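You operate a simulated robot arm through the tools that you are given. There is no shell and no other tool. Be economical: measure what you need, move in short steps, check, and stop when the job is done.

You are at the controls of a simulated two-armed robot. One attempt, no reset.

TASK
Draw out four slats by a stop plug and bolt the shaft.
Fine: loose strap to the bench by the end plate; draw the bolt first.

It is judged by the outcome, as a careful person would: the job done as asked, and still so three seconds after it is handed in. It fails if anything else is knocked over, pushed out of place, dropped, spilled or broken.

THE ROBOT
Two 7-joint arms with two-finger parallel grippers on one trunk, on a base that drives. Base frame: it is fixed to the floor where the robot stands at the start and does not move with it; the origin is under the middle of the robot, x ahead of it, y to its left, z up. Lengths are in mm, angles in degrees, forces in N, time in s.
The left shoulder is at the start at [50, 187, 985], the right one opposite. With the tool pointing down near the work surface each hand reaches from about 100 to 660 mm from the robot's upright axis, wherever it stands, measured 20 degrees to its own side. Places, roughly: bench by the end plate [800, -1000, 900]; lock bolt [700, 700, 1000]; long bottom bar [800, -100, 900]. Payload 3.43 kg a hand.
The tool frame of a hand sits at the grasp point between the pads (the TCP): z along the fingers, y along the line on which they close. The tips reach 30 mm beyond it. Largest opening 94 mm; finger width 28, thickness 10; the body of the gripper, 50 by 96 mm, starts 55 mm behind the TCP.
Orientation is that of the tool frame in the base frame, as [roll, pitch, yaw] about the fixed x, y, z axes, in that order (R = Rz(yaw) Ry(pitch) Rx(roll)). With the fingers straight down and closing along the base's y, the tool's x points along the base's -x, its y along +y and its z along -z.

THE INTERFACE
- The arms move only by the tool apply_moves. It takes "left_rows", "right_rows" or both (then of equal length, played together; a hand with none holds still); each is one flat list of numbers, 7 for each row, row after row: the finger opening in mm, from 0 to 94, then the shift along the base's x, y, z in mm, then the turn, a rotation vector about the base's x, y, z in degrees. In form: [fingers, x, y, z, rx, ry, rz, fingers, x, y, z, rx, ry, rz, ...]. A call has 1 to 12 rows; each row is the pose to reach, as a shift and turn from the pose commanded when the call began. A row lasts 0.2 s, in which the tool goes at most 50 mm and 8.6 degrees; a call with a longer step from one row to the next is refused whole, and so is a gripper value outside its range. A pose out of reach is approached as far as the arm can. The call stops where the force on the tool passes 70 N (or 10 N more than at its start, if that is more) or the arm is blocked; 0.2 s more then pass. Each finger travels about 153 mm/s and halts on what it meets, pressing with about 36 N; the grip force reading is that of the motor and also rises with nothing between the fingers. The clock runs only during rows and for 0.2 s after the last one: add rows that repeat a pose to give the fingers time. The reply holds the time, the measured pose of the TCP, the force on the tool along the base axes, the opening and the grip force, in the units named above and with some noise, with the torque about the TCP (base axes, N m) and any sound that the robot's microphone picked up.
- Cameras (640 x 400 px; columns grow to the right, rows downward): "scene" is now at [148, 7.8, 1202.3]; the picture's right is [0.10, -0.99, 0.00], its down [-0.01, -0.00, -1.00] and it looks along [0.99, 0.10, -0.01] (base axes); focal length 266 px, centre (320, 200). "left" rides on the left gripper at [76, -14, -103] in its tool frame; the picture's right is [0.18, 0.98, 0.00], its down [-0.75, 0.14, -0.64] and it looks along [-0.63, 0.12, 0.77] (tool axes); focal length 243 px, centre (320, 200). "right" rides on the right gripper at [76, 14, -103] in its tool frame; the picture's right is [-0.18, 0.98, 0.00], its down [-0.75, -0.14, -0.64] and it looks along [-0.63, -0.12, 0.77] (tool axes); focal length 243 px, centre (320, 200). There is no depth. A picture from a camera that has moved, and an enlarged one, comes with that camera's place and axes in the base frame and with its lens.
- snapshot(camera): a new picture of that camera. The clock stands still meanwhile.
- slide_trunk(by): slides the trunk up (or, below 0, down) by that many mm; the arms and the scene camera ride with it, the base frame stays. It gives what a move gives, with no picture.
- base_move(legs): drives the robot by 1 to 6 legs, each [ahead, left, turn to the left] in mm, mm and degrees, along the robot's own axes; the way and the turn of a leg run together, so that a leg with both is an arc; at most 1500 mm and 180 degrees a leg. The arms and the cameras ride along, it lands a little off, and it stops where it bumps. It gives what a move gives.
- turn_head(pan, tilt): turns the head with the scene camera to pan (to the left, within 80 degrees either way) and tilt (down, from -29 to 69), counted from straight ahead of the robot. It gives what a move gives.
- close_up(camera, box): a new picture of the part [left, top, right, bottom] of that camera's present view, enlarged. The clock stands still meanwhile.
- close_job(): hands the job in; it is judged then, once.

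Work in short steps. Places have to be worked out from the pictures, the camera data and where the tool is seen: move nearer, look again, correct. Check each grasp and each placing, and mend what went wrong. You have 120 turns and 108 pictures in all, those below and enlarged ones among them. Open the grippers and draw the arms clear of the work before you hand the job in, unless the task says otherwise; then end with one line.

The tools are called after "Request:" as a command line: name --argument value ..., lists and objects as JSON in quotes. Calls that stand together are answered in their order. apply_moves: Moves the arms, as the interface text tells. Its arguments: {"type":"object","properties":{"left_rows":{"type":"array","items":{"type":"number"}},"right_rows":{"type":"array","items":{"type":"number"}}},"required":[]} The other tools are called the same way: slide_trunk (by) slides the trunk up or down; base_move (legs) drives the base; turn_head (pan, tilt) turns the head that bears the scene camera; snapshot (camera) takes a picture; close_up (camera, box) takes an enlarged picture of a part of a camera's view; close_job () hands the job in.

At the start:

```text
time: 0.0
left_eef_pos: [424.3, 247.6, 1153.6]
left_tcp_rot: [-179.9, -0.1, 180.0]
left_contact_force: [0.2, 0.1, 0.0]
left_torque: [-0.01, 0.0, -0.01]
left_width: 94.2
left_grasp_force: 0.0
right_eef_pos: [397.7, -73.1, 1148.7]
right_tcp_rot: [180.0, 0.0, -179.9]
right_contact_force: [-0.4, 0.7, -0.1]
right_torque: [0.01, 0.0, 0.0]
right_width: 94.0
right_grasp_force: 0.0
trunk travel left (down, up): [-200.0, 232.0]
robot x, y, heading: [-1.8, 0.5, 0.0]
head pan, tilt: [6.0, 0.4]
```

scene: 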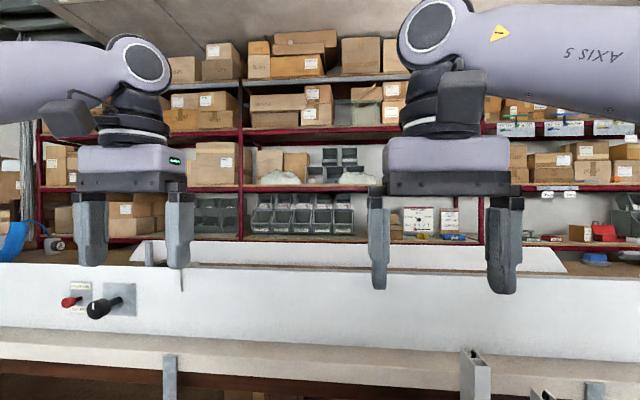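
right: 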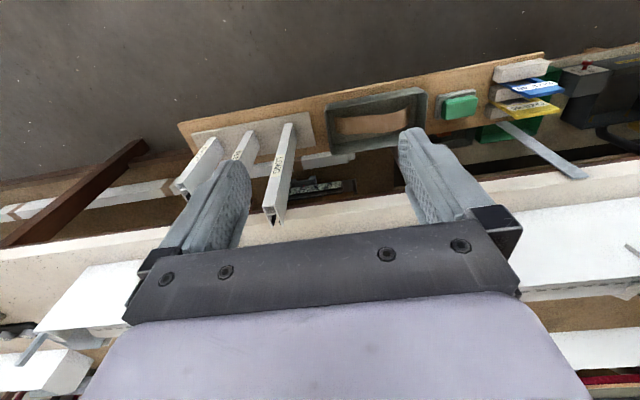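
left: 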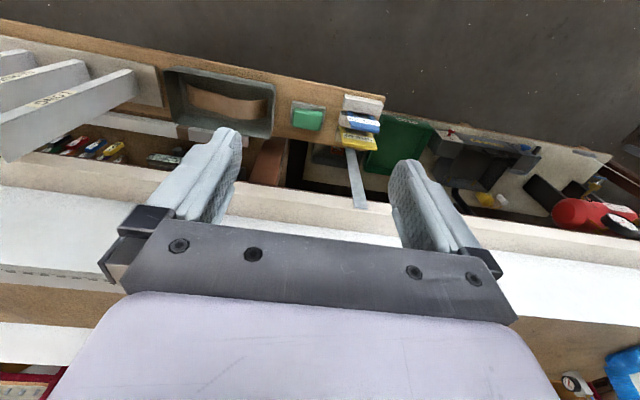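

The wide view shows a bench with a lock panel, slats and a bottom bar. I'll look around with the head tilted down.

Request:
turn_head --pan 0 --tilt 40

Request:
snapshot --camera "scene"

Request:
turn_head --pan 50 --tilt 20

Request:
snapshot --camera "scene"

Request:
turn_head --pan -50 --tilt 25

Request:
snapshot --camera "scene"

```text
time: 1.1
left_eef_pos: [424.6, 247.5, 1153.5]
left_tcp_rot: [-179.9, 0.0, -179.9]
left_contact_force: [-0.4, 0.8, -0.7]
left_torque: [0.0, -0.03, -0.03]
left_width: 94.2
left_grasp_force: 0.1
right_eef_pos: [396.3, -72.4, 1149.6]
right_tcp_rot: [-179.9, -0.1, 180.0]
right_contact_force: [-0.5, 0.5, -0.3]
right_torque: [-0.01, -0.04, -0.02]
right_width: 93.9
right_grasp_force: 0.1
trunk travel left (down, up): [-200.0, 232.0]
robot x, y, heading: [-0.1, 1.7, -0.1]
head pan, tilt: [0.0, 40.0]
```

```text
104 pictures are left
camera scene: at [143.3, -1.6, 1139.2], right [0.0, -1.0, 0.0], down [-0.64, 0.0, -0.77], along [0.77, 0.0, -0.64], focal length 266 px, centre (320, 200)
```

scene: 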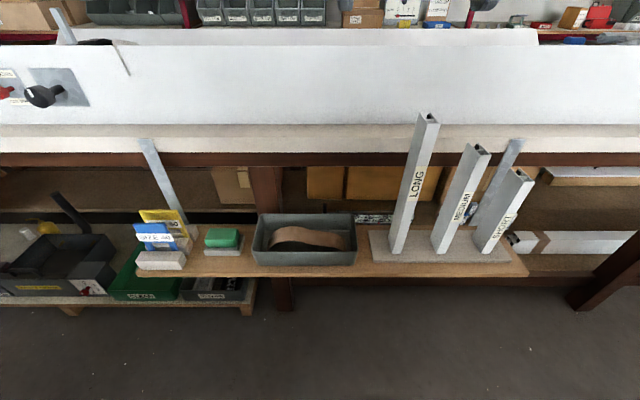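

```text
time: 2.2
left_eef_pos: [424.6, 248.0, 1153.6]
left_tcp_rot: [-179.8, 0.0, -179.9]
left_contact_force: [0.3, 0.0, -0.3]
left_torque: [0.02, -0.01, 0.02]
left_width: 93.8
left_grasp_force: 0.1
right_eef_pos: [398.0, -71.5, 1148.7]
right_tcp_rot: [180.0, -0.1, -180.0]
right_contact_force: [1.1, -0.6, -0.2]
right_torque: [0.0, 0.01, 0.01]
right_width: 93.9
right_grasp_force: 0.2
trunk travel left (down, up): [-200.0, 232.0]
robot x, y, heading: [0.7, -1.8, -0.1]
head pan, tilt: [50.0, 20.0]
```

```text
103 pictures are left
camera scene: at [118.2, 69.7, 1170.5], right [0.77, -0.64, 0.0], down [-0.22, -0.26, -0.94], along [0.6, 0.72, -0.34], focal length 266 px, centre (320, 200)
```

scene: 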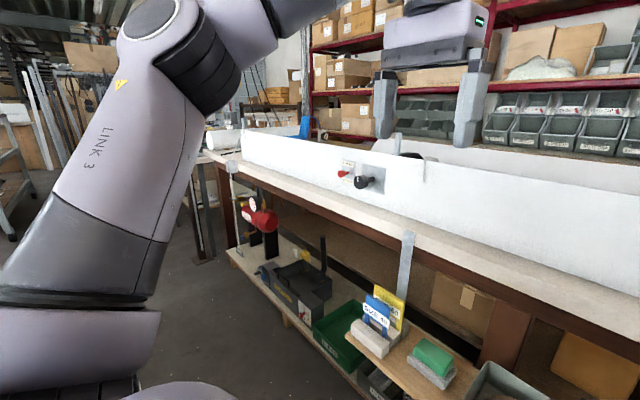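

```text
time: 4.0
left_eef_pos: [424.4, 248.1, 1153.3]
left_tcp_rot: [-179.8, 0.0, -179.9]
left_contact_force: [-0.1, 0.3, 0.1]
left_torque: [-0.03, 0.01, 0.03]
left_width: 93.9
left_grasp_force: 0.0
right_eef_pos: [396.8, -72.5, 1148.0]
right_tcp_rot: [-179.9, 0.0, -180.0]
right_contact_force: [-0.5, -0.4, -1.0]
right_torque: [-0.03, -0.01, 0.01]
right_width: 93.8
right_grasp_force: 0.1
trunk travel left (down, up): [-200.0, 232.0]
robot x, y, heading: [-0.9, 0.2, -0.1]
head pan, tilt: [-50.0, 25.0]
```

```text
102 pictures are left
camera scene: at [117.6, -72.1, 1162.5], right [-0.77, -0.64, 0.0], down [-0.27, 0.32, -0.91], along [0.58, -0.69, -0.42], focal length 266 px, centre (320, 200)
```

scene: 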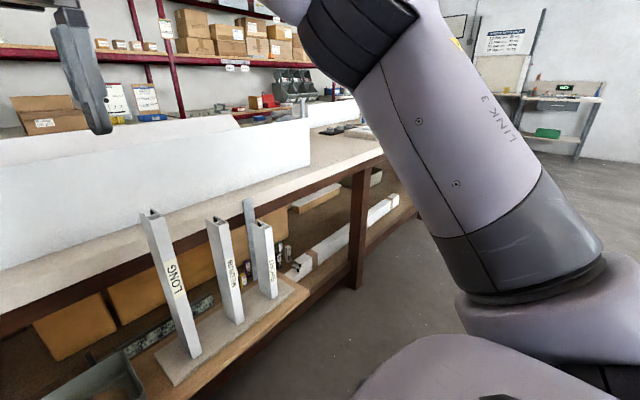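

I need detail: the bolt panel, the straps, and the slats.

Request:
turn_head --pan 0 --tilt 30

Request:
close_up --camera "scene" --box '[0, 50, 320, 250]'

Request:
close_up --camera "scene" --box '[320, 50, 640, 250]'

Request:
turn_head --pan 45 --tilt 15

Request:
close_up --camera "scene" --box '[180, 100, 500, 300]'

Request:
turn_head --pan -45 --tilt 15

Request:
close_up --camera "scene" --box '[180, 80, 420, 230]'

```text
time: 5.2
left_eef_pos: [424.9, 248.3, 1153.6]
left_tcp_rot: [-179.9, 0.0, -179.9]
left_contact_force: [0.5, 0.1, -0.2]
left_torque: [-0.01, -0.01, 0.02]
left_width: 94.2
left_grasp_force: 0.0
right_eef_pos: [396.7, -71.3, 1149.3]
right_tcp_rot: [180.0, 0.0, -180.0]
right_contact_force: [0.2, -1.3, 0.3]
right_torque: [-0.05, 0.03, 0.01]
right_width: 94.0
right_grasp_force: 0.0
trunk travel left (down, up): [-200.0, 232.0]
robot x, y, heading: [-2.3, -0.9, -0.1]
head pan, tilt: [0.0, 30.0]
```

```text
2.00 times, centred on (160, 150) of scene
camera zoom: at [148.7, -1.7, 1154.5], right [0.0, -1.0, 0.0], down [-0.5, 0.0, -0.87], along [0.87, 0.0, -0.5], focal length 532 px, centre (640, 300)
```

zoom: 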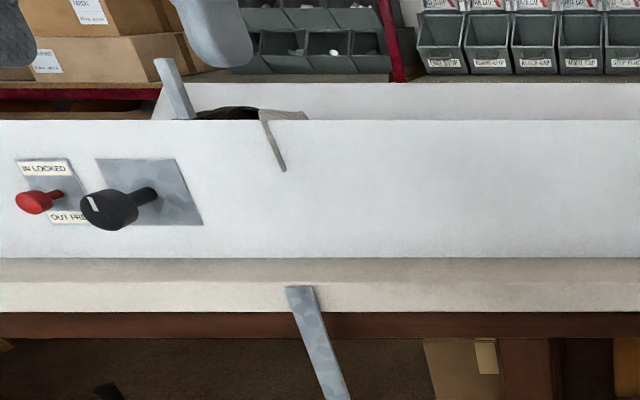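

```text
2.00 times, centred on (480, 150) of scene
camera zoom: at [148.7, -1.7, 1154.5], right [0.0, -1.0, 0.0], down [-0.5, 0.0, -0.87], along [0.87, 0.0, -0.5], focal length 532 px, centre (0, 300)
```

zoom: 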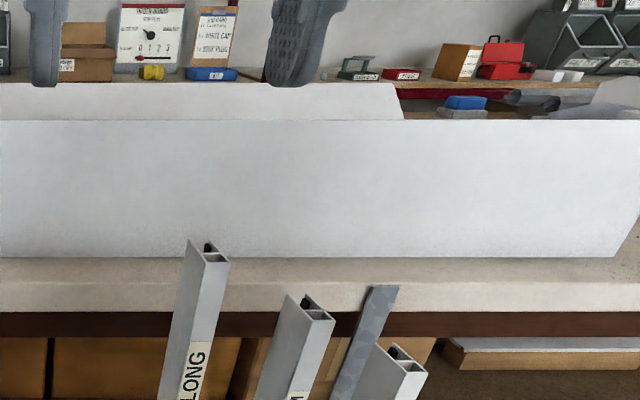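

```text
time: 6.3
left_eef_pos: [425.2, 248.7, 1153.7]
left_tcp_rot: [180.0, 0.0, -179.9]
left_contact_force: [-0.4, -0.4, 0.3]
left_torque: [0.01, 0.01, 0.0]
left_width: 94.2
left_grasp_force: 0.1
right_eef_pos: [397.7, -72.7, 1148.5]
right_tcp_rot: [180.0, 0.1, -180.0]
right_contact_force: [0.0, 0.1, 0.3]
right_torque: [0.04, 0.02, -0.04]
right_width: 94.0
right_grasp_force: 0.1
trunk travel left (down, up): [-200.0, 232.0]
robot x, y, heading: [-1.1, -2.0, 0.3]
head pan, tilt: [45.0, 15.0]
```

```text
2.00 times, centred on (340, 200) of scene
camera zoom: at [124.4, 64.4, 1178.7], right [0.71, -0.71, 0.0], down [-0.18, -0.18, -0.97], along [0.68, 0.68, -0.26], focal length 532 px, centre (280, 200)
```

zoom: 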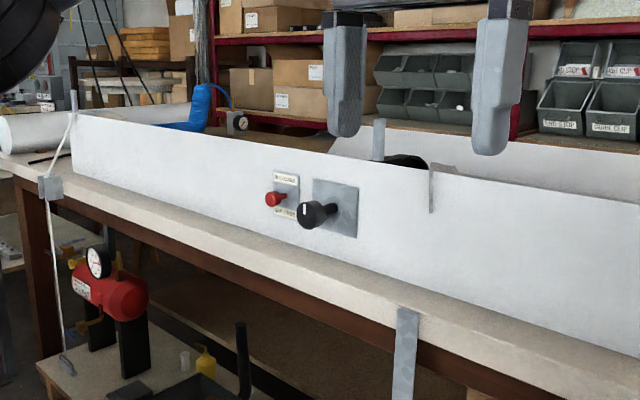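

```text
time: 8.0
left_eef_pos: [424.9, 248.4, 1154.0]
left_tcp_rot: [-179.9, 0.0, -179.8]
left_contact_force: [0.1, 0.7, 0.9]
left_torque: [0.0, 0.0, 0.0]
left_width: 94.0
left_grasp_force: 0.1
right_eef_pos: [396.6, -71.8, 1148.2]
right_tcp_rot: [179.9, -0.1, 179.9]
right_contact_force: [0.0, 0.1, 0.7]
right_torque: [0.01, 0.0, -0.01]
right_width: 94.0
right_grasp_force: 0.1
trunk travel left (down, up): [-200.0, 232.0]
robot x, y, heading: [1.4, 0.9, -0.2]
head pan, tilt: [-45.0, 15.0]
```

```text
2.67 times, centred on (300, 155) of scene
camera zoom: at [124.4, -67.6, 1178.7], right [-0.71, -0.71, 0.0], down [-0.18, 0.18, -0.97], along [0.68, -0.68, -0.26], focal length 709 px, centre (373, 320)
```

zoom: 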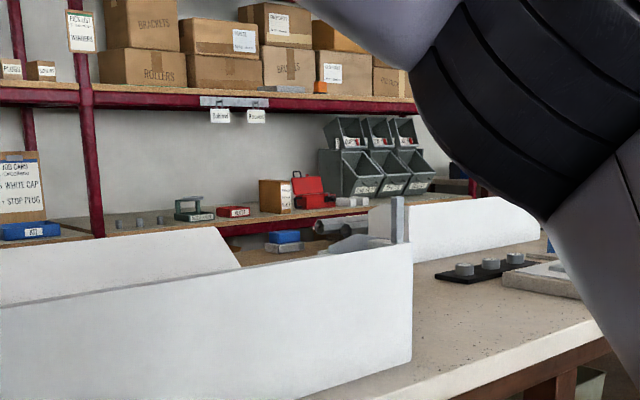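

I'll raise the trunk to look into the box, and read the cards on the shelf.

Request:
slide_trunk --by 230

Request:
turn_head --pan 0 --tilt 25

Request:
snapshot --camera "scene"

```text
time: 10.4
left_eef_pos: [425.3, 247.7, 1384.7]
left_tcp_rot: [-180.0, 0.0, -180.0]
left_contact_force: [-0.2, -0.4, 0.7]
left_torque: [-0.01, -0.01, 0.0]
left_width: 94.1
left_grasp_force: 0.0
right_eef_pos: [396.6, -72.2, 1378.2]
right_tcp_rot: [-179.9, 0.0, 179.9]
right_contact_force: [0.9, -0.1, -0.2]
right_torque: [0.0, 0.0, 0.0]
right_width: 94.4
right_grasp_force: 0.1
trunk travel left (down, up): [-430.0, 2.0]
robot x, y, heading: [1.6, 1.6, 0.1]
head pan, tilt: [-45.0, 15.0]
```

```text
time: 11.5
left_eef_pos: [424.2, 248.9, 1384.0]
left_tcp_rot: [-179.9, -0.1, -179.8]
left_contact_force: [1.2, 0.1, -0.4]
left_torque: [0.01, -0.02, -0.05]
left_width: 93.9
left_grasp_force: 0.1
right_eef_pos: [396.9, -71.1, 1379.0]
right_tcp_rot: [-179.9, 0.0, -180.0]
right_contact_force: [0.1, -0.4, 0.1]
right_torque: [0.02, 0.03, 0.01]
right_width: 93.9
right_grasp_force: 0.1
trunk travel left (down, up): [-430.0, 2.0]
robot x, y, heading: [1.0, 0.2, -0.0]
head pan, tilt: [0.0, 25.0]
```

```text
97 pictures are left
camera scene: at [150.4, -1.7, 1392.5], right [0.0, -1.0, 0.0], down [-0.42, 0.0, -0.91], along [0.91, 0.0, -0.42], focal length 266 px, centre (320, 200)
```

scene: 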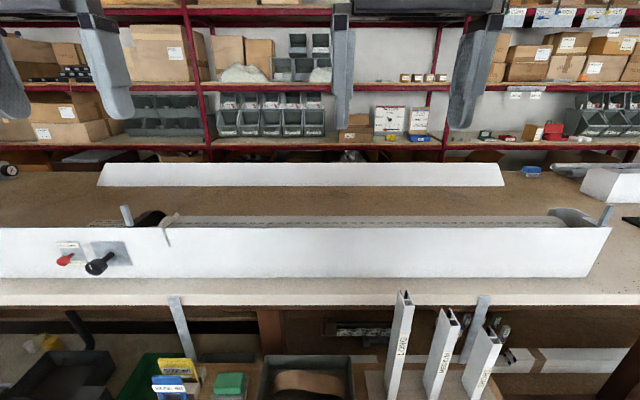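

Request:
close_up --camera "scene" --box '[340, 80, 480, 160]'

Request:
close_up --camera "scene" --box '[480, 130, 640, 250]'

Request:
close_up --camera "scene" --box '[40, 180, 240, 300]'

```text
4.57 times, centred on (410, 120) of scene
camera zoom: at [150.4, -1.7, 1392.5], right [0.0, -1.0, 0.0], down [-0.42, 0.0, -0.91], along [0.91, 0.0, -0.42], focal length 1215 px, centre (-91, 566)
```

zoom: 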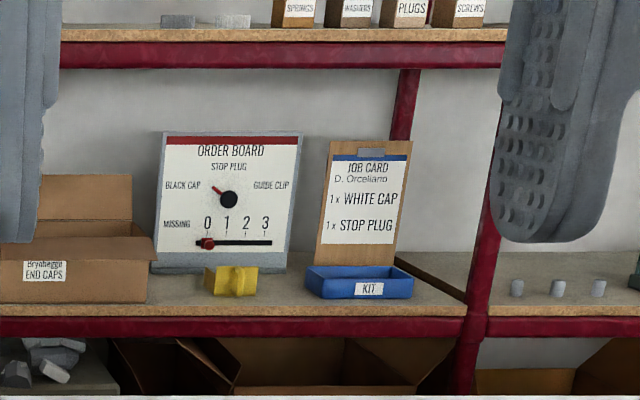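

```text
3.33 times, centred on (560, 190) of scene
camera zoom: at [150.4, -1.7, 1392.5], right [0.0, -1.0, 0.0], down [-0.42, 0.0, -0.91], along [0.91, 0.0, -0.42], focal length 886 px, centre (-480, 233)
```

zoom: 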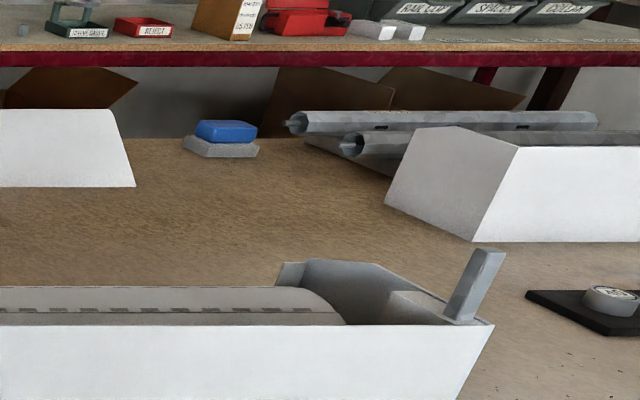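

```text
3.20 times, centred on (140, 240) of scene
camera zoom: at [150.4, -1.7, 1392.5], right [0.0, -1.0, 0.0], down [-0.42, 0.0, -0.91], along [0.91, 0.0, -0.42], focal length 850 px, centre (896, 72)
```

zoom: 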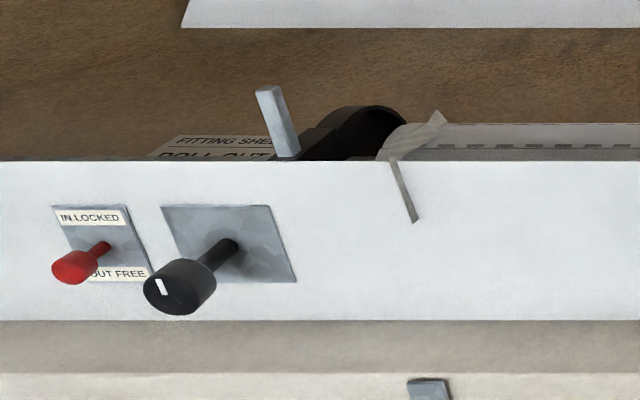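

Hand cameras now ride high; look down into the box with both.

Request:
snapshot --camera "left"

Request:
snapshot --camera "right"

```text
93 pictures are left
camera left: at [349.6, 233.9, 1485.9], right [-0.19, 0.98, 0.0], down [0.75, 0.14, 0.64], along [0.63, 0.12, -0.77], focal length 243 px, centre (320, 200)
```

left: 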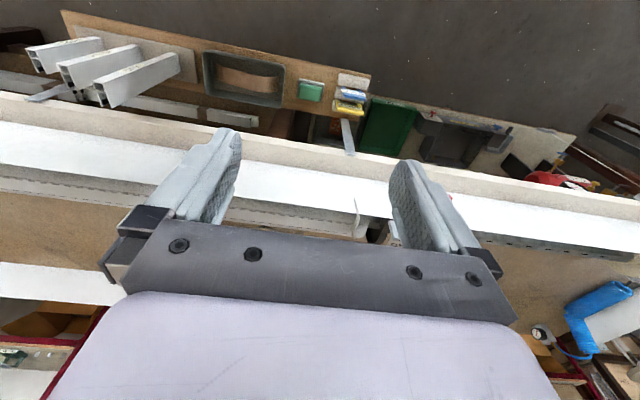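

```text
92 pictures are left
camera right: at [321.1, -58.0, 1481.4], right [0.18, 0.98, 0.0], down [0.75, -0.14, 0.64], along [0.63, -0.12, -0.77], focal length 243 px, centre (320, 200)
```

right: 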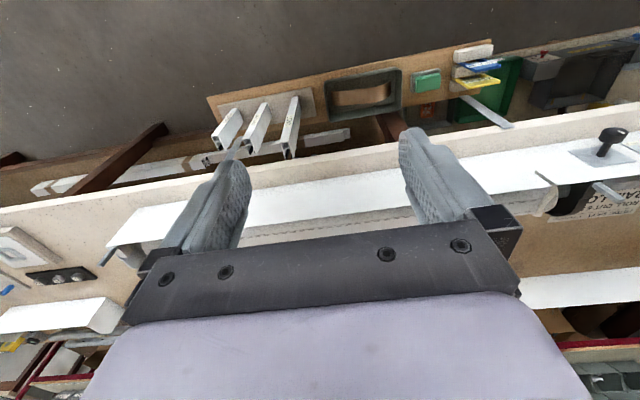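

I'll drive a bit left and forward, arms high, so the head can look down onto the lock end and the sheet.

Request:
base_move --legs '[[120, 450, 0]]'

Request:
turn_head --pan 0 --tilt 38

Request:
snapshot --camera "scene"

```text
time: 16.0
left_eef_pos: [545.7, 700.1, 1383.1]
left_tcp_rot: [-179.9, 0.0, -179.7]
left_contact_force: [0.2, 0.4, -0.1]
left_torque: [0.05, 0.01, 0.0]
left_width: 94.0
left_grasp_force: 0.1
right_eef_pos: [517.9, 379.5, 1378.9]
right_tcp_rot: [180.0, 0.0, -180.0]
right_contact_force: [1.2, -0.3, 0.1]
right_torque: [-0.02, -0.02, 0.0]
right_width: 93.9
right_grasp_force: 0.1
trunk travel left (down, up): [-430.0, 2.0]
robot x, y, heading: [122.2, 451.4, -0.2]
head pan, tilt: [0.0, 25.0]
```

```text
time: 16.7
left_eef_pos: [546.8, 697.8, 1384.5]
left_tcp_rot: [-180.0, 0.0, -179.8]
left_contact_force: [-0.2, -0.1, 0.4]
left_torque: [0.02, -0.02, 0.0]
left_width: 94.1
left_grasp_force: 0.1
right_eef_pos: [517.6, 378.4, 1378.9]
right_tcp_rot: [179.8, -0.1, -179.9]
right_contact_force: [-0.1, 0.5, 0.1]
right_torque: [0.03, 0.02, 0.0]
right_width: 94.0
right_grasp_force: 0.0
trunk travel left (down, up): [-430.0, 2.0]
robot x, y, heading: [120.5, 451.3, 0.0]
head pan, tilt: [0.0, 38.0]
```

```text
91 pictures are left
camera scene: at [265.6, 449.2, 1372.2], right [0.0, -1.0, 0.0], down [-0.62, 0.0, -0.79], along [0.79, 0.0, -0.62], focal length 266 px, centre (320, 200)
```

scene: 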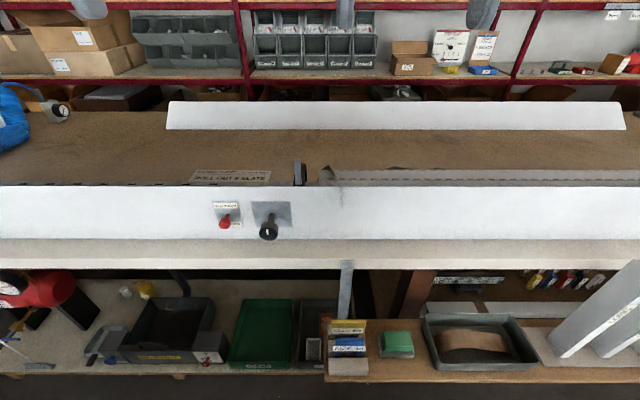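

Request:
close_up --camera "scene" --box '[180, 150, 380, 260]'

Request:
close_up --camera "scene" --box '[320, 150, 520, 260]'

```text
3.20 times, centred on (280, 205) of scene
camera zoom: at [265.6, 449.2, 1372.2], right [0.0, -1.0, 0.0], down [-0.62, 0.0, -0.79], along [0.79, 0.0, -0.62], focal length 850 px, centre (448, 184)
```

zoom: 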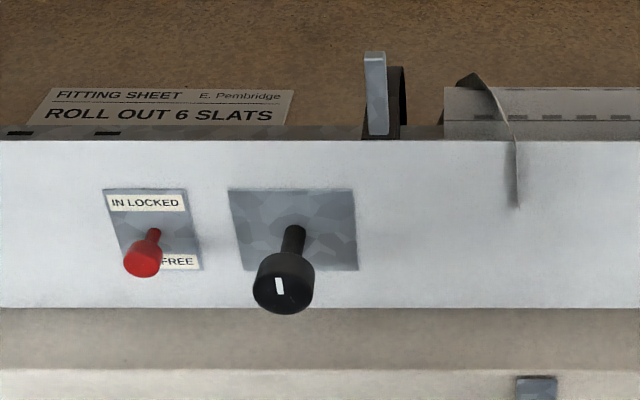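

```text
3.20 times, centred on (420, 205) of scene
camera zoom: at [265.6, 449.2, 1372.2], right [0.0, -1.0, 0.0], down [-0.62, 0.0, -0.79], along [0.79, 0.0, -0.62], focal length 850 px, centre (0, 184)
```

zoom: 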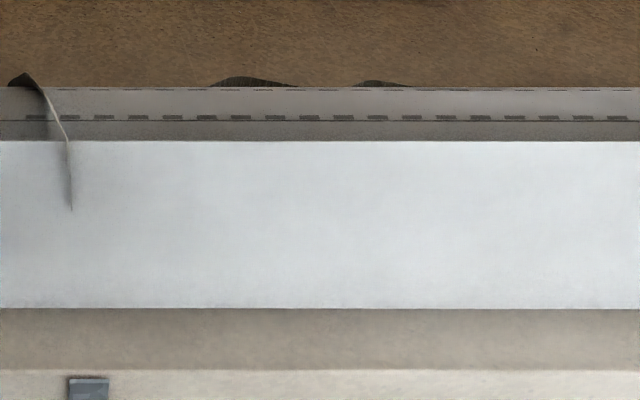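

I'll reach the left hand forward over the box to look straight down into it.

Request:
apply_moves --left_rows '[94, 50, -25, 0, 0, 0, 0, 94, 100, -50, 0, 0, 0, 0, 94, 150, -75, 0, 0, 0, 0, 94, 200, -100, 0, 0, 0, 0, 94, 240, -125, 0, 0, 0, 0, 94, 240, -125, 0, 0, 0, 0]'

Request:
snapshot --camera "left"

```text
refused: row 1 steps farther than a row can; nothing moved
```

```text
88 pictures are left
camera left: at [470.1, 685.0, 1486.0], right [-0.19, 0.98, 0.0], down [0.75, 0.14, 0.64], along [0.63, 0.12, -0.77], focal length 243 px, centre (320, 200)
```

left: 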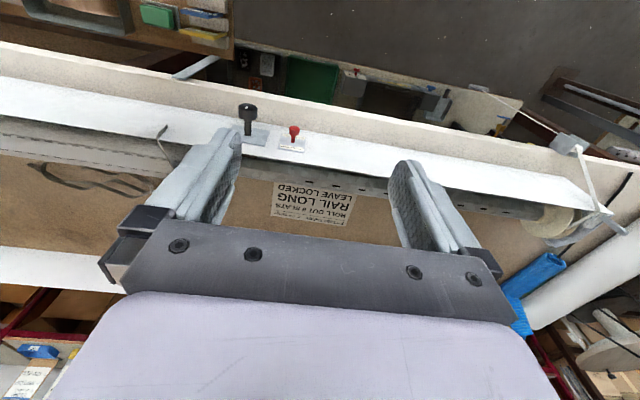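

Request:
apply_moves --left_rows '[94, 42, -20, 0, 0, 0, 0, 94, 84, -40, 0, 0, 0, 0, 94, 126, -60, 0, 0, 0, 0, 94, 168, -80, 0, 0, 0, 0, 94, 210, -100, 0, 0, 0, 0, 94, 250, -120, 0, 0, 0, 0, 94, 250, -120, 0, 0, 0, 0]'

Request:
snapshot --camera "left"

```text
time: 18.3
left_eef_pos: [671.8, 594.7, 1311.2]
left_tcp_rot: [-179.9, 0.0, -179.8]
left_contact_force: [1.4, 1.0, -0.7]
left_torque: [0.01, 0.01, 0.0]
left_width: 94.1
left_grasp_force: 0.1
left hand out of reach, approached as far as the arm can: row 2, 3, 4, 5, 6, 7
right_eef_pos: [518.7, 379.5, 1379.0]
right_tcp_rot: [179.9, -0.1, -179.8]
right_contact_force: [0.9, 0.1, -0.6]
right_torque: [0.03, 0.01, 0.03]
right_width: 93.8
right_grasp_force: 0.0
trunk travel left (down, up): [-430.0, 2.0]
robot x, y, heading: [117.1, 450.1, 0.4]
head pan, tilt: [0.0, 38.0]
```

```text
87 pictures are left
camera left: at [596.9, 581.3, 1413.3], right [-0.19, 0.98, 0.0], down [0.75, 0.14, 0.64], along [0.63, 0.12, -0.77], focal length 243 px, centre (320, 200)
```

left: 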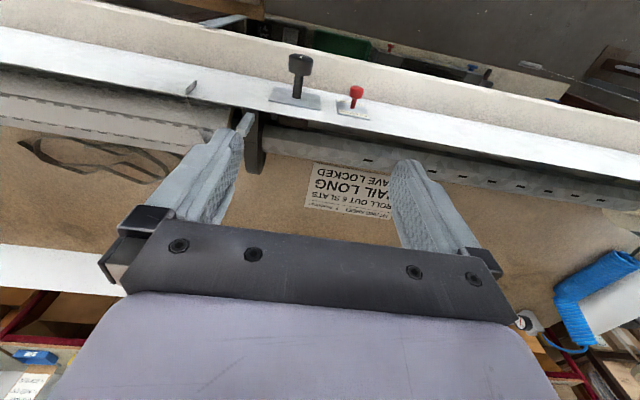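

Request:
close_up --camera "left" --box '[0, 20, 260, 200]'

Request:
close_up --camera "left" --box '[200, 40, 440, 220]'

Request:
snapshot --camera "right"

```text
2.22 times, centred on (130, 110) of left
camera zoom: at [596.9, 581.3, 1413.3], right [-0.19, 0.98, 0.0], down [0.75, 0.14, 0.64], along [0.63, 0.12, -0.77], focal length 539 px, centre (742, 400)
```

zoom: 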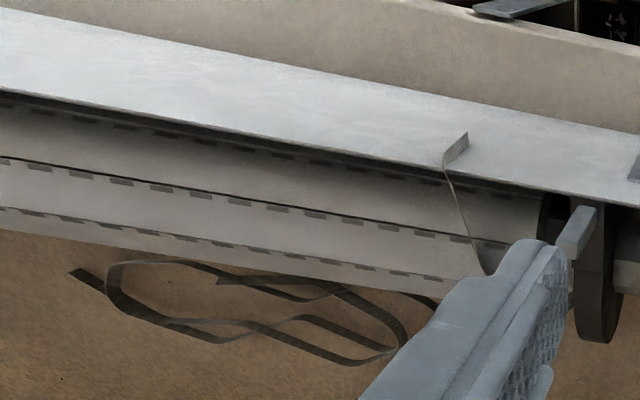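

```text
2.22 times, centred on (320, 130) of left
camera zoom: at [596.9, 581.3, 1413.3], right [-0.19, 0.98, 0.0], down [0.75, 0.14, 0.64], along [0.63, 0.12, -0.77], focal length 539 px, centre (320, 356)
```

zoom: 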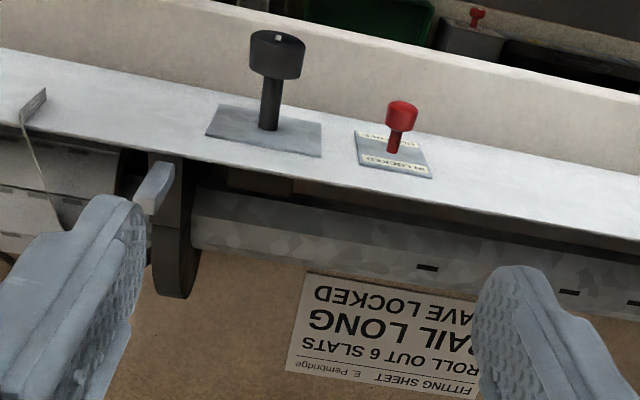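

```text
84 pictures are left
camera right: at [442.4, 392.3, 1481.3], right [0.18, 0.98, 0.0], down [0.75, -0.14, 0.64], along [0.63, -0.12, -0.77], focal length 243 px, centre (320, 200)
```

right: 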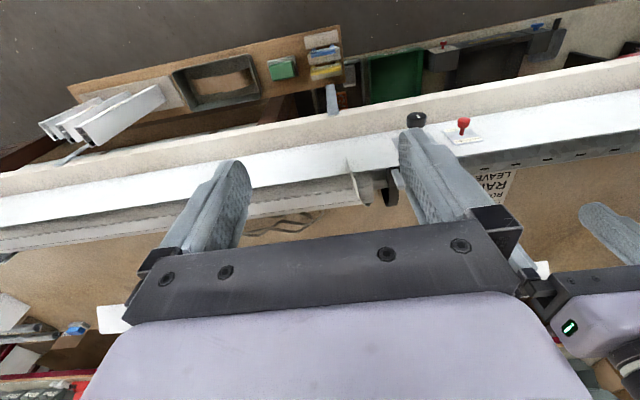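

The roll lies behind the front panel, with a dark strap coil on the bench and tape over the wall. I'll pull the left hand back, drive right and inspect the other end.

Request:
apply_moves --left_rows '[94, -40, 20, 0, 0, 0, 0, 94, -80, 40, 0, 0, 0, 0, 94, -125, 60, 0, 0, 0, 0, 94, -125, 100, 0, 0, 0, 0]'

Request:
base_move --legs '[[0, -450, 0]]'

Request:
turn_head --pan 0 --tilt 38

Request:
snapshot --camera "scene"

Request:
snapshot --camera "left"

Request:
snapshot --camera "right"

```text
time: 19.3
left_eef_pos: [540.0, 693.6, 1317.8]
left_tcp_rot: [179.9, 0.0, -179.8]
left_contact_force: [-0.8, -0.5, 1.0]
left_torque: [0.0, 0.02, 0.01]
left_width: 94.3
left_grasp_force: 0.1
right_eef_pos: [517.6, 381.1, 1378.7]
right_tcp_rot: [-179.9, 0.0, -179.8]
right_contact_force: [-0.7, -0.1, -0.2]
right_torque: [-0.01, -0.01, 0.0]
right_width: 94.0
right_grasp_force: 0.1
trunk travel left (down, up): [-430.0, 2.0]
robot x, y, heading: [122.1, 448.5, 0.3]
head pan, tilt: [0.0, 38.0]
```

```text
time: 23.8
left_eef_pos: [540.0, 242.4, 1318.2]
left_tcp_rot: [-179.8, 0.0, -179.8]
left_contact_force: [-0.3, 0.4, 0.4]
left_torque: [0.01, 0.0, 0.0]
left_width: 94.0
left_grasp_force: 0.1
right_eef_pos: [519.8, -68.1, 1378.0]
right_tcp_rot: [179.9, 0.0, -179.8]
right_contact_force: [0.0, 0.8, -1.2]
right_torque: [-0.04, 0.01, -0.02]
right_width: 94.0
right_grasp_force: 0.2
trunk travel left (down, up): [-430.0, 2.0]
robot x, y, heading: [124.0, 4.9, 0.2]
head pan, tilt: [0.0, 38.0]
```

```text
time: 24.4
left_eef_pos: [540.4, 244.1, 1318.3]
left_tcp_rot: [-179.9, -0.1, -179.8]
left_contact_force: [-0.2, -0.2, -0.4]
left_torque: [0.0, -0.01, -0.01]
left_width: 93.7
left_grasp_force: 0.2
right_eef_pos: [519.6, -68.1, 1378.9]
right_tcp_rot: [-180.0, -0.1, -179.8]
right_contact_force: [-0.4, -0.6, -0.5]
right_torque: [-0.01, -0.01, 0.01]
right_width: 94.0
right_grasp_force: 0.0
trunk travel left (down, up): [-430.0, 2.0]
robot x, y, heading: [120.6, -1.9, -0.1]
head pan, tilt: [0.0, 38.0]
```

```text
83 pictures are left
camera scene: at [266.6, 1.2, 1372.2], right [0.0, -1.0, 0.0], down [-0.62, 0.0, -0.79], along [0.79, 0.0, -0.62], focal length 266 px, centre (320, 200)
```

scene: 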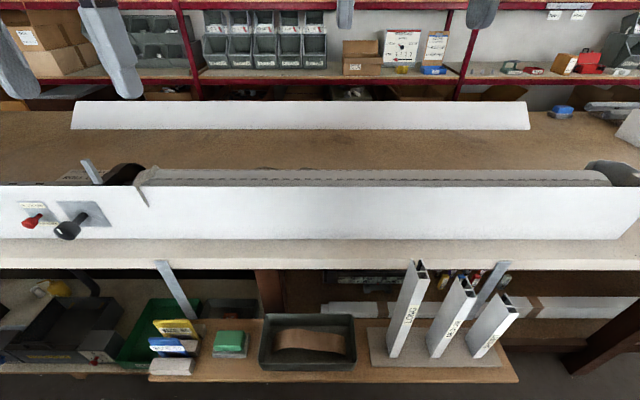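

```text
82 pictures are left
camera left: at [465.7, 229.4, 1420.3], right [-0.19, 0.98, 0.0], down [0.75, 0.15, 0.64], along [0.63, 0.12, -0.77], focal length 243 px, centre (320, 200)
```

left: 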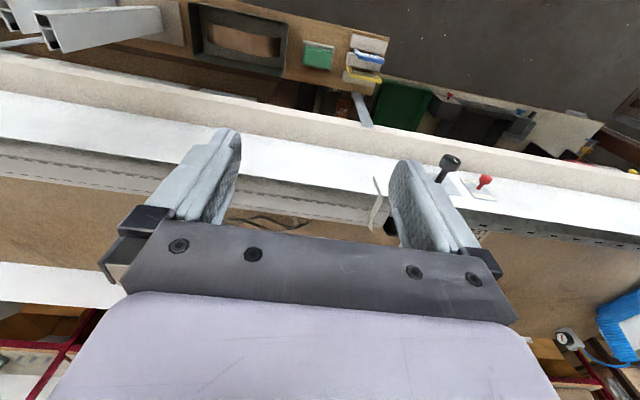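

```text
81 pictures are left
camera right: at [443.3, -54.5, 1481.3], right [0.18, 0.98, 0.0], down [0.75, -0.14, 0.64], along [0.63, -0.12, -0.77], focal length 243 px, centre (320, 200)
```

right: 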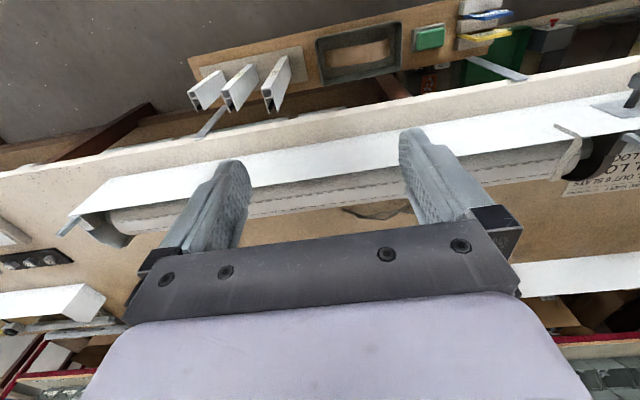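

Tilt the head fully down to see how much gap there is between base and lower shelf, and zoom into the shelf contents.

Request:
close_up --camera "scene" --box '[140, 230, 380, 390]'

Request:
turn_head --pan 0 --tilt 69

Request:
snapshot --camera "scene"

```text
2.50 times, centred on (260, 310) of scene
camera zoom: at [266.6, 1.2, 1372.2], right [0.0, -1.0, 0.0], down [-0.62, 0.0, -0.79], along [0.79, 0.0, -0.62], focal length 664 px, centre (470, -75)
```

zoom: 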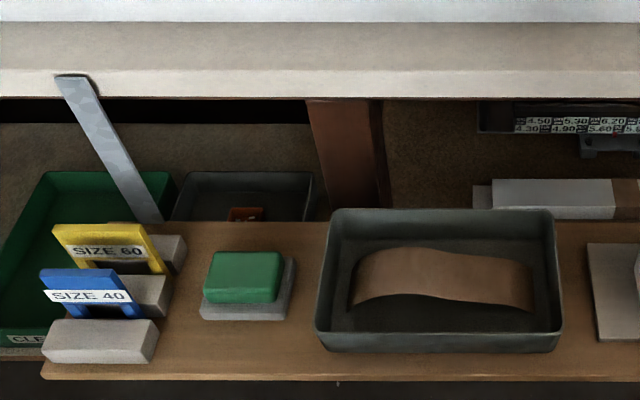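

```text
time: 25.3
left_eef_pos: [539.1, 242.9, 1318.1]
left_tcp_rot: [-179.9, 0.0, -179.8]
left_contact_force: [0.7, 0.3, 0.1]
left_torque: [0.01, -0.03, 0.0]
left_width: 94.0
left_grasp_force: 0.0
right_eef_pos: [519.1, -68.8, 1378.7]
right_tcp_rot: [-179.9, 0.0, -179.8]
right_contact_force: [0.3, 0.0, 0.1]
right_torque: [0.02, 0.01, -0.01]
right_width: 94.1
right_grasp_force: 0.0
trunk travel left (down, up): [-430.0, 2.0]
robot x, y, heading: [123.1, 2.0, 0.3]
head pan, tilt: [0.0, 68.8]
```

```text
79 pictures are left
camera scene: at [236.3, 1.2, 1333.1], right [0.0, -1.0, 0.0], down [-0.93, 0.0, -0.36], along [0.36, 0.0, -0.93], focal length 266 px, centre (320, 200)
```

scene: 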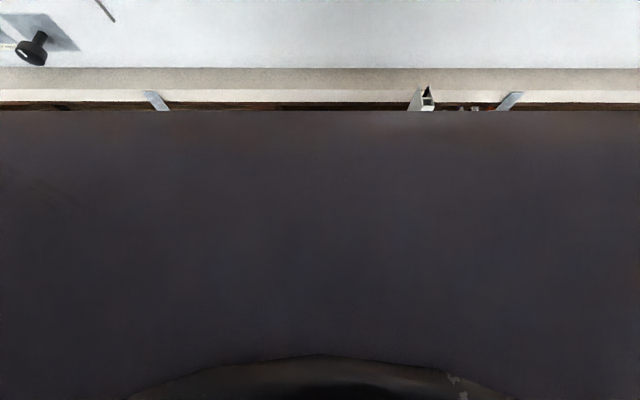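

Now advance a bit to x≈180 and reach the right hand out over the roll to look down behind the panel.

Request:
base_move --legs '[[60, 0, 0]]'

Request:
apply_moves --right_rows '[94, 40, -20, -20, 0, 0, 0, 94, 80, -40, -40, 0, 0, 0, 94, 120, -60, -60, 0, 0, 0, 94, 160, -80, -80, 0, 0, 0, 94, 200, -100, -100, 0, 0, 0, 94, 200, -100, -100, 0, 0, 0]'

Request:
snapshot --camera "right"

```text
time: 26.3
left_eef_pos: [600.9, 245.5, 1317.3]
left_tcp_rot: [-179.9, 0.0, -179.7]
left_contact_force: [0.6, 0.0, 1.0]
left_torque: [0.03, 0.02, 0.01]
left_width: 94.0
left_grasp_force: 0.1
right_eef_pos: [581.0, -67.6, 1378.1]
right_tcp_rot: [-180.0, 0.0, -179.8]
right_contact_force: [0.1, 0.8, -0.4]
right_torque: [0.01, 0.02, 0.03]
right_width: 94.1
right_grasp_force: 0.1
trunk travel left (down, up): [-430.0, 2.0]
robot x, y, heading: [185.5, 3.6, 0.4]
head pan, tilt: [0.0, 68.8]
```

```text
time: 27.7
left_eef_pos: [600.6, 243.7, 1317.1]
left_tcp_rot: [-179.9, -0.1, -179.8]
left_contact_force: [0.0, 0.8, -0.2]
left_torque: [-0.01, 0.02, 0.0]
left_width: 94.5
left_grasp_force: 0.0
right_eef_pos: [759.7, -170.4, 1271.9]
right_tcp_rot: [179.9, 0.0, -179.8]
right_contact_force: [0.3, -0.6, 0.7]
right_torque: [0.0, 0.0, 0.03]
right_width: 94.2
right_grasp_force: 0.2
right hand out of reach, approached as far as the arm can: row 5, 6
trunk travel left (down, up): [-430.0, 2.0]
robot x, y, heading: [182.6, -0.1, 0.2]
head pan, tilt: [0.0, 68.8]
```

```text
78 pictures are left
camera right: at [684.5, -155.7, 1373.7], right [0.18, 0.98, 0.0], down [0.75, -0.14, 0.64], along [0.63, -0.12, -0.77], focal length 243 px, centre (320, 200)
```

right: 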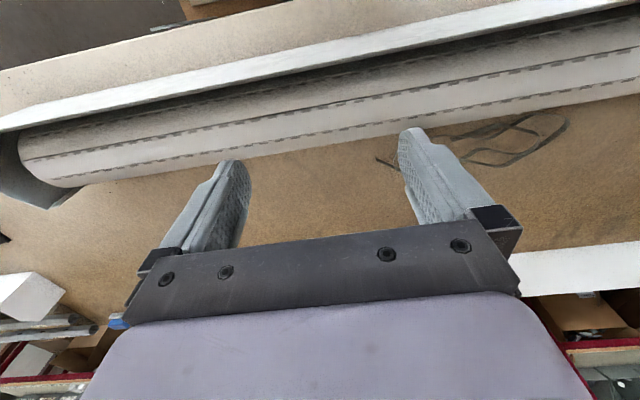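

Request:
close_up --camera "right" --box '[0, 60, 240, 210]'

Request:
close_up --camera "right" --box '[340, 20, 640, 207]'

```text
2.67 times, centred on (120, 135) of right
camera zoom: at [684.5, -155.7, 1373.7], right [0.18, 0.98, 0.0], down [0.75, -0.14, 0.64], along [0.63, -0.12, -0.77], focal length 647 px, centre (853, 373)
```

zoom: 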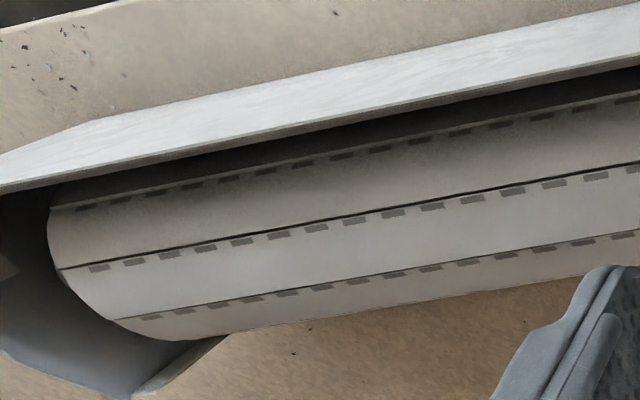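

```text
2.13 times, centred on (490, 114) of right
camera zoom: at [684.5, -155.7, 1373.7], right [0.18, 0.98, 0.0], down [0.75, -0.14, 0.64], along [0.63, -0.12, -0.77], focal length 518 px, centre (-43, 384)
```

zoom: 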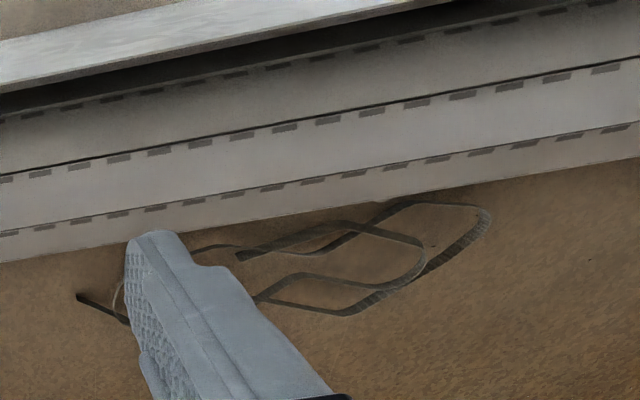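

To see the roll's back face and the bottom bar, I'll yaw the right hand 180° so its camera looks back toward the robot.

Request:
apply_moves --right_rows '[94, -10, 0, 0, 0, 0, 8.5, 94, -20, 0, 0, 0, 0, 17, 94, -30, 0, 0, 0, 0, 25.5, 94, -30, 0, 0, 0, 0, 34, 94, -30, 0, 0, 0, 0, 42.5, 94, -30, 0, 0, 0, 0, 51, 94, -30, 0, 0, 0, 0, 59.5, 94, -30, 0, 0, 0, 0, 68, 94, -30, 0, 0, 0, 0, 76.5, 94, -30, 0, 0, 0, 0, 85, 94, -30, 0, 0, 0, 0, 90, 94, -30, 0, 0, 0, 0, 90]'

Request:
snapshot --camera "right"

```text
time: 30.3
left_eef_pos: [600.6, 243.1, 1318.3]
left_tcp_rot: [-179.9, -0.1, -179.8]
left_contact_force: [-0.2, -0.4, 0.2]
left_torque: [-0.01, 0.01, 0.01]
left_width: 93.8
left_grasp_force: 0.0
right_eef_pos: [493.6, -80.8, 1215.0]
right_tcp_rot: [-179.9, 0.0, -89.9]
right_contact_force: [0.1, -0.6, 1.0]
right_torque: [-0.02, 0.01, -0.01]
right_width: 94.1
right_grasp_force: 0.1
right hand out of reach, approached as far as the arm can: row 4, 5, 6, 7, 8, 9, 10, 11, 12
trunk travel left (down, up): [-430.0, 2.0]
robot x, y, heading: [182.0, 4.2, 0.1]
head pan, tilt: [0.0, 68.8]
```

```text
75 pictures are left
camera right: at [480.9, -157.1, 1316.7], right [-0.98, 0.18, 0.0], down [0.14, 0.75, 0.64], along [0.12, 0.63, -0.77], focal length 243 px, centre (320, 200)
```

right: 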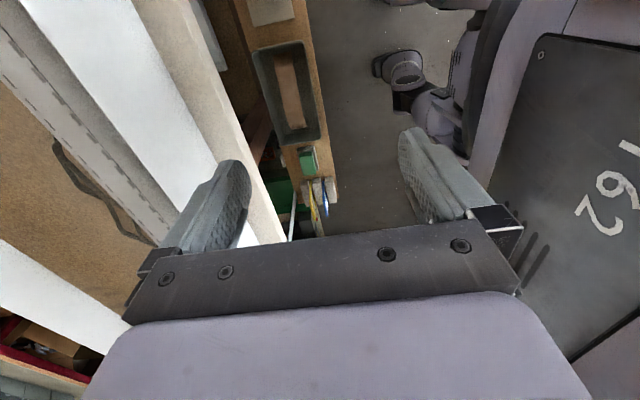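

Yaw made the arm retract. I'll undo it, lower the trunk for forward reach, then look again from farther over.

Request:
apply_moves --right_rows '[94, 0, 0, 0, 0, 0, -8.5, 94, 0, 0, 0, 0, 0, -17, 94, 0, 0, 20, 0, 0, -25.5, 94, 0, 0, 40, 0, 0, -34, 94, 0, 0, 60, 0, 0, -42.5, 94, 0, 0, 80, 0, 0, -51, 94, 0, 0, 100, 0, 0, -59.5, 94, 0, 0, 120, 0, 0, -68, 94, 0, 0, 120, 0, 0, -76.5, 94, 0, 0, 120, 0, 0, -85, 94, 0, 0, 120, 0, 0, -90]'

Request:
slide_trunk --by -150

```text
time: 32.7
left_eef_pos: [601.8, 244.1, 1318.0]
left_tcp_rot: [-179.9, 0.0, -179.7]
left_contact_force: [0.7, 0.2, 0.0]
left_torque: [-0.01, -0.03, 0.03]
left_width: 93.9
left_grasp_force: 0.0
right_eef_pos: [500.0, -78.9, 1337.6]
right_tcp_rot: [180.0, 0.0, -179.9]
right_contact_force: [0.0, 0.1, -0.4]
right_torque: [-0.02, 0.01, 0.02]
right_width: 94.0
right_grasp_force: 0.1
trunk travel left (down, up): [-430.0, 2.0]
robot x, y, heading: [185.4, 3.8, 0.4]
head pan, tilt: [0.0, 68.8]
```

```text
time: 34.5
left_eef_pos: [600.8, 245.1, 1169.1]
left_tcp_rot: [-179.9, -0.1, -179.8]
left_contact_force: [-0.2, -0.4, 0.9]
left_torque: [-0.01, 0.02, 0.0]
left_width: 93.8
left_grasp_force: 0.0
right_eef_pos: [500.7, -79.4, 1187.8]
right_tcp_rot: [180.0, -0.1, -179.8]
right_contact_force: [0.3, 0.4, 0.0]
right_torque: [0.02, -0.01, 0.01]
right_width: 93.8
right_grasp_force: 0.1
trunk travel left (down, up): [-280.0, 152.0]
robot x, y, heading: [179.3, 1.0, 0.1]
head pan, tilt: [0.0, 68.8]
```

Request:
apply_moves --right_rows '[94, 45, -15, 0, 0, 0, 0, 94, 90, -30, 0, 0, 0, 0, 94, 135, -45, 0, 0, 0, 0, 94, 180, -60, 0, 0, 0, 0, 94, 225, -75, 0, 0, 0, 0, 94, 270, -90, 0, 0, 0, 0, 94, 315, -105, 0, 0, 0, 0, 94, 340, -110, 0, 0, 0, 0, 94, 340, -110, 0, 0, 0, 0]' --left_rows '[94, 10, 0, 10, 0, 0, 0, 94, 30, 0, 20, 0, 0, 0, 94, 60, 0, 30, 0, 0, 0, 94, 90, 0, 30, 0, 0, 0, 94, 120, 0, 30, 0, 0, 0, 94, 150, 0, 30, 0, 0, 0, 94, 180, 0, 30, 0, 0, 0, 94, 180, 0, 30, 0, 0, 0, 94, 180, 0, 30, 0, 0, 0]'

Request:
snapshot --camera "right"

Request:
snapshot --camera "left"

```text
time: 36.5
left_eef_pos: [736.9, 244.8, 1171.4]
left_tcp_rot: [-179.8, 0.1, -179.9]
left_contact_force: [-0.7, 0.1, -0.1]
left_torque: [0.02, -0.02, 0.0]
left_width: 94.2
left_grasp_force: 0.0
left hand out of reach, approached as far as the arm can: row 5, 6, 7, 8, 9
right_eef_pos: [719.6, -160.2, 1182.4]
right_tcp_rot: [180.0, -0.4, 180.0]
right_contact_force: [0.3, 0.0, 0.9]
right_torque: [-0.01, 0.03, 0.0]
right_width: 94.0
right_grasp_force: 0.1
right hand out of reach, approached as far as the arm can: row 5, 6, 7, 8, 9
trunk travel left (down, up): [-280.0, 152.0]
robot x, y, heading: [177.1, 2.7, 0.4]
head pan, tilt: [0.0, 68.8]
```

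```text
74 pictures are left
camera right: at [645.1, -145.4, 1286.6], right [0.18, 0.98, 0.0], down [0.76, -0.14, 0.64], along [0.63, -0.12, -0.77], focal length 243 px, centre (320, 200)
```

right: 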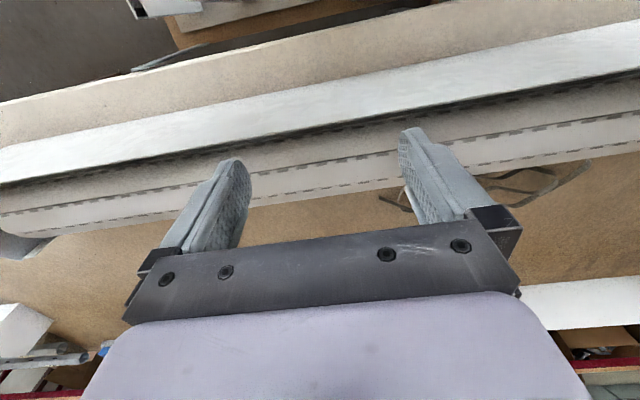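

```text
73 pictures are left
camera left: at [661.7, 229.8, 1273.5], right [-0.19, 0.98, 0.0], down [0.75, 0.15, 0.64], along [0.63, 0.12, -0.77], focal length 243 px, centre (320, 200)
```

left: 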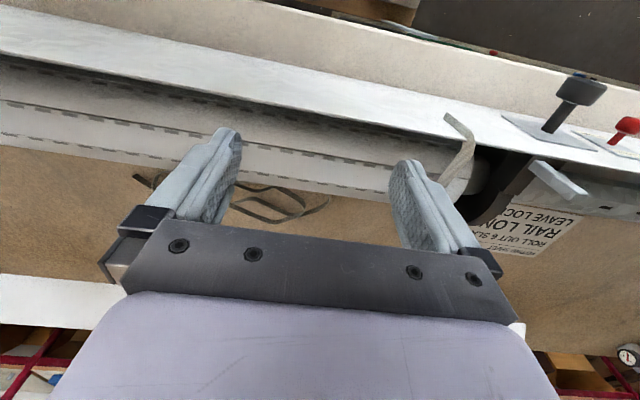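

Request:
close_up --camera "left" --box '[400, 60, 640, 240]'

Request:
close_up --camera "left" --box '[100, 100, 340, 250]'

```text
2.22 times, centred on (520, 150) of left
camera zoom: at [661.7, 229.8, 1273.5], right [-0.19, 0.98, 0.0], down [0.75, 0.15, 0.64], along [0.63, 0.12, -0.77], focal length 539 px, centre (-124, 311)
```

zoom: 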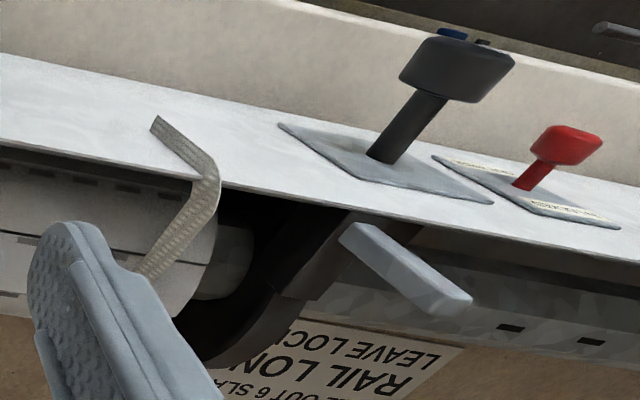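

```text
2.67 times, centred on (220, 175) of left
camera zoom: at [661.7, 229.8, 1273.5], right [-0.19, 0.98, 0.0], down [0.75, 0.15, 0.64], along [0.63, 0.12, -0.77], focal length 647 px, centre (587, 267)
```

zoom: 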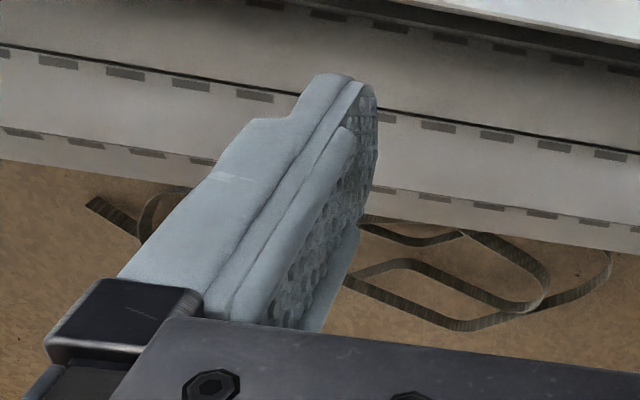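

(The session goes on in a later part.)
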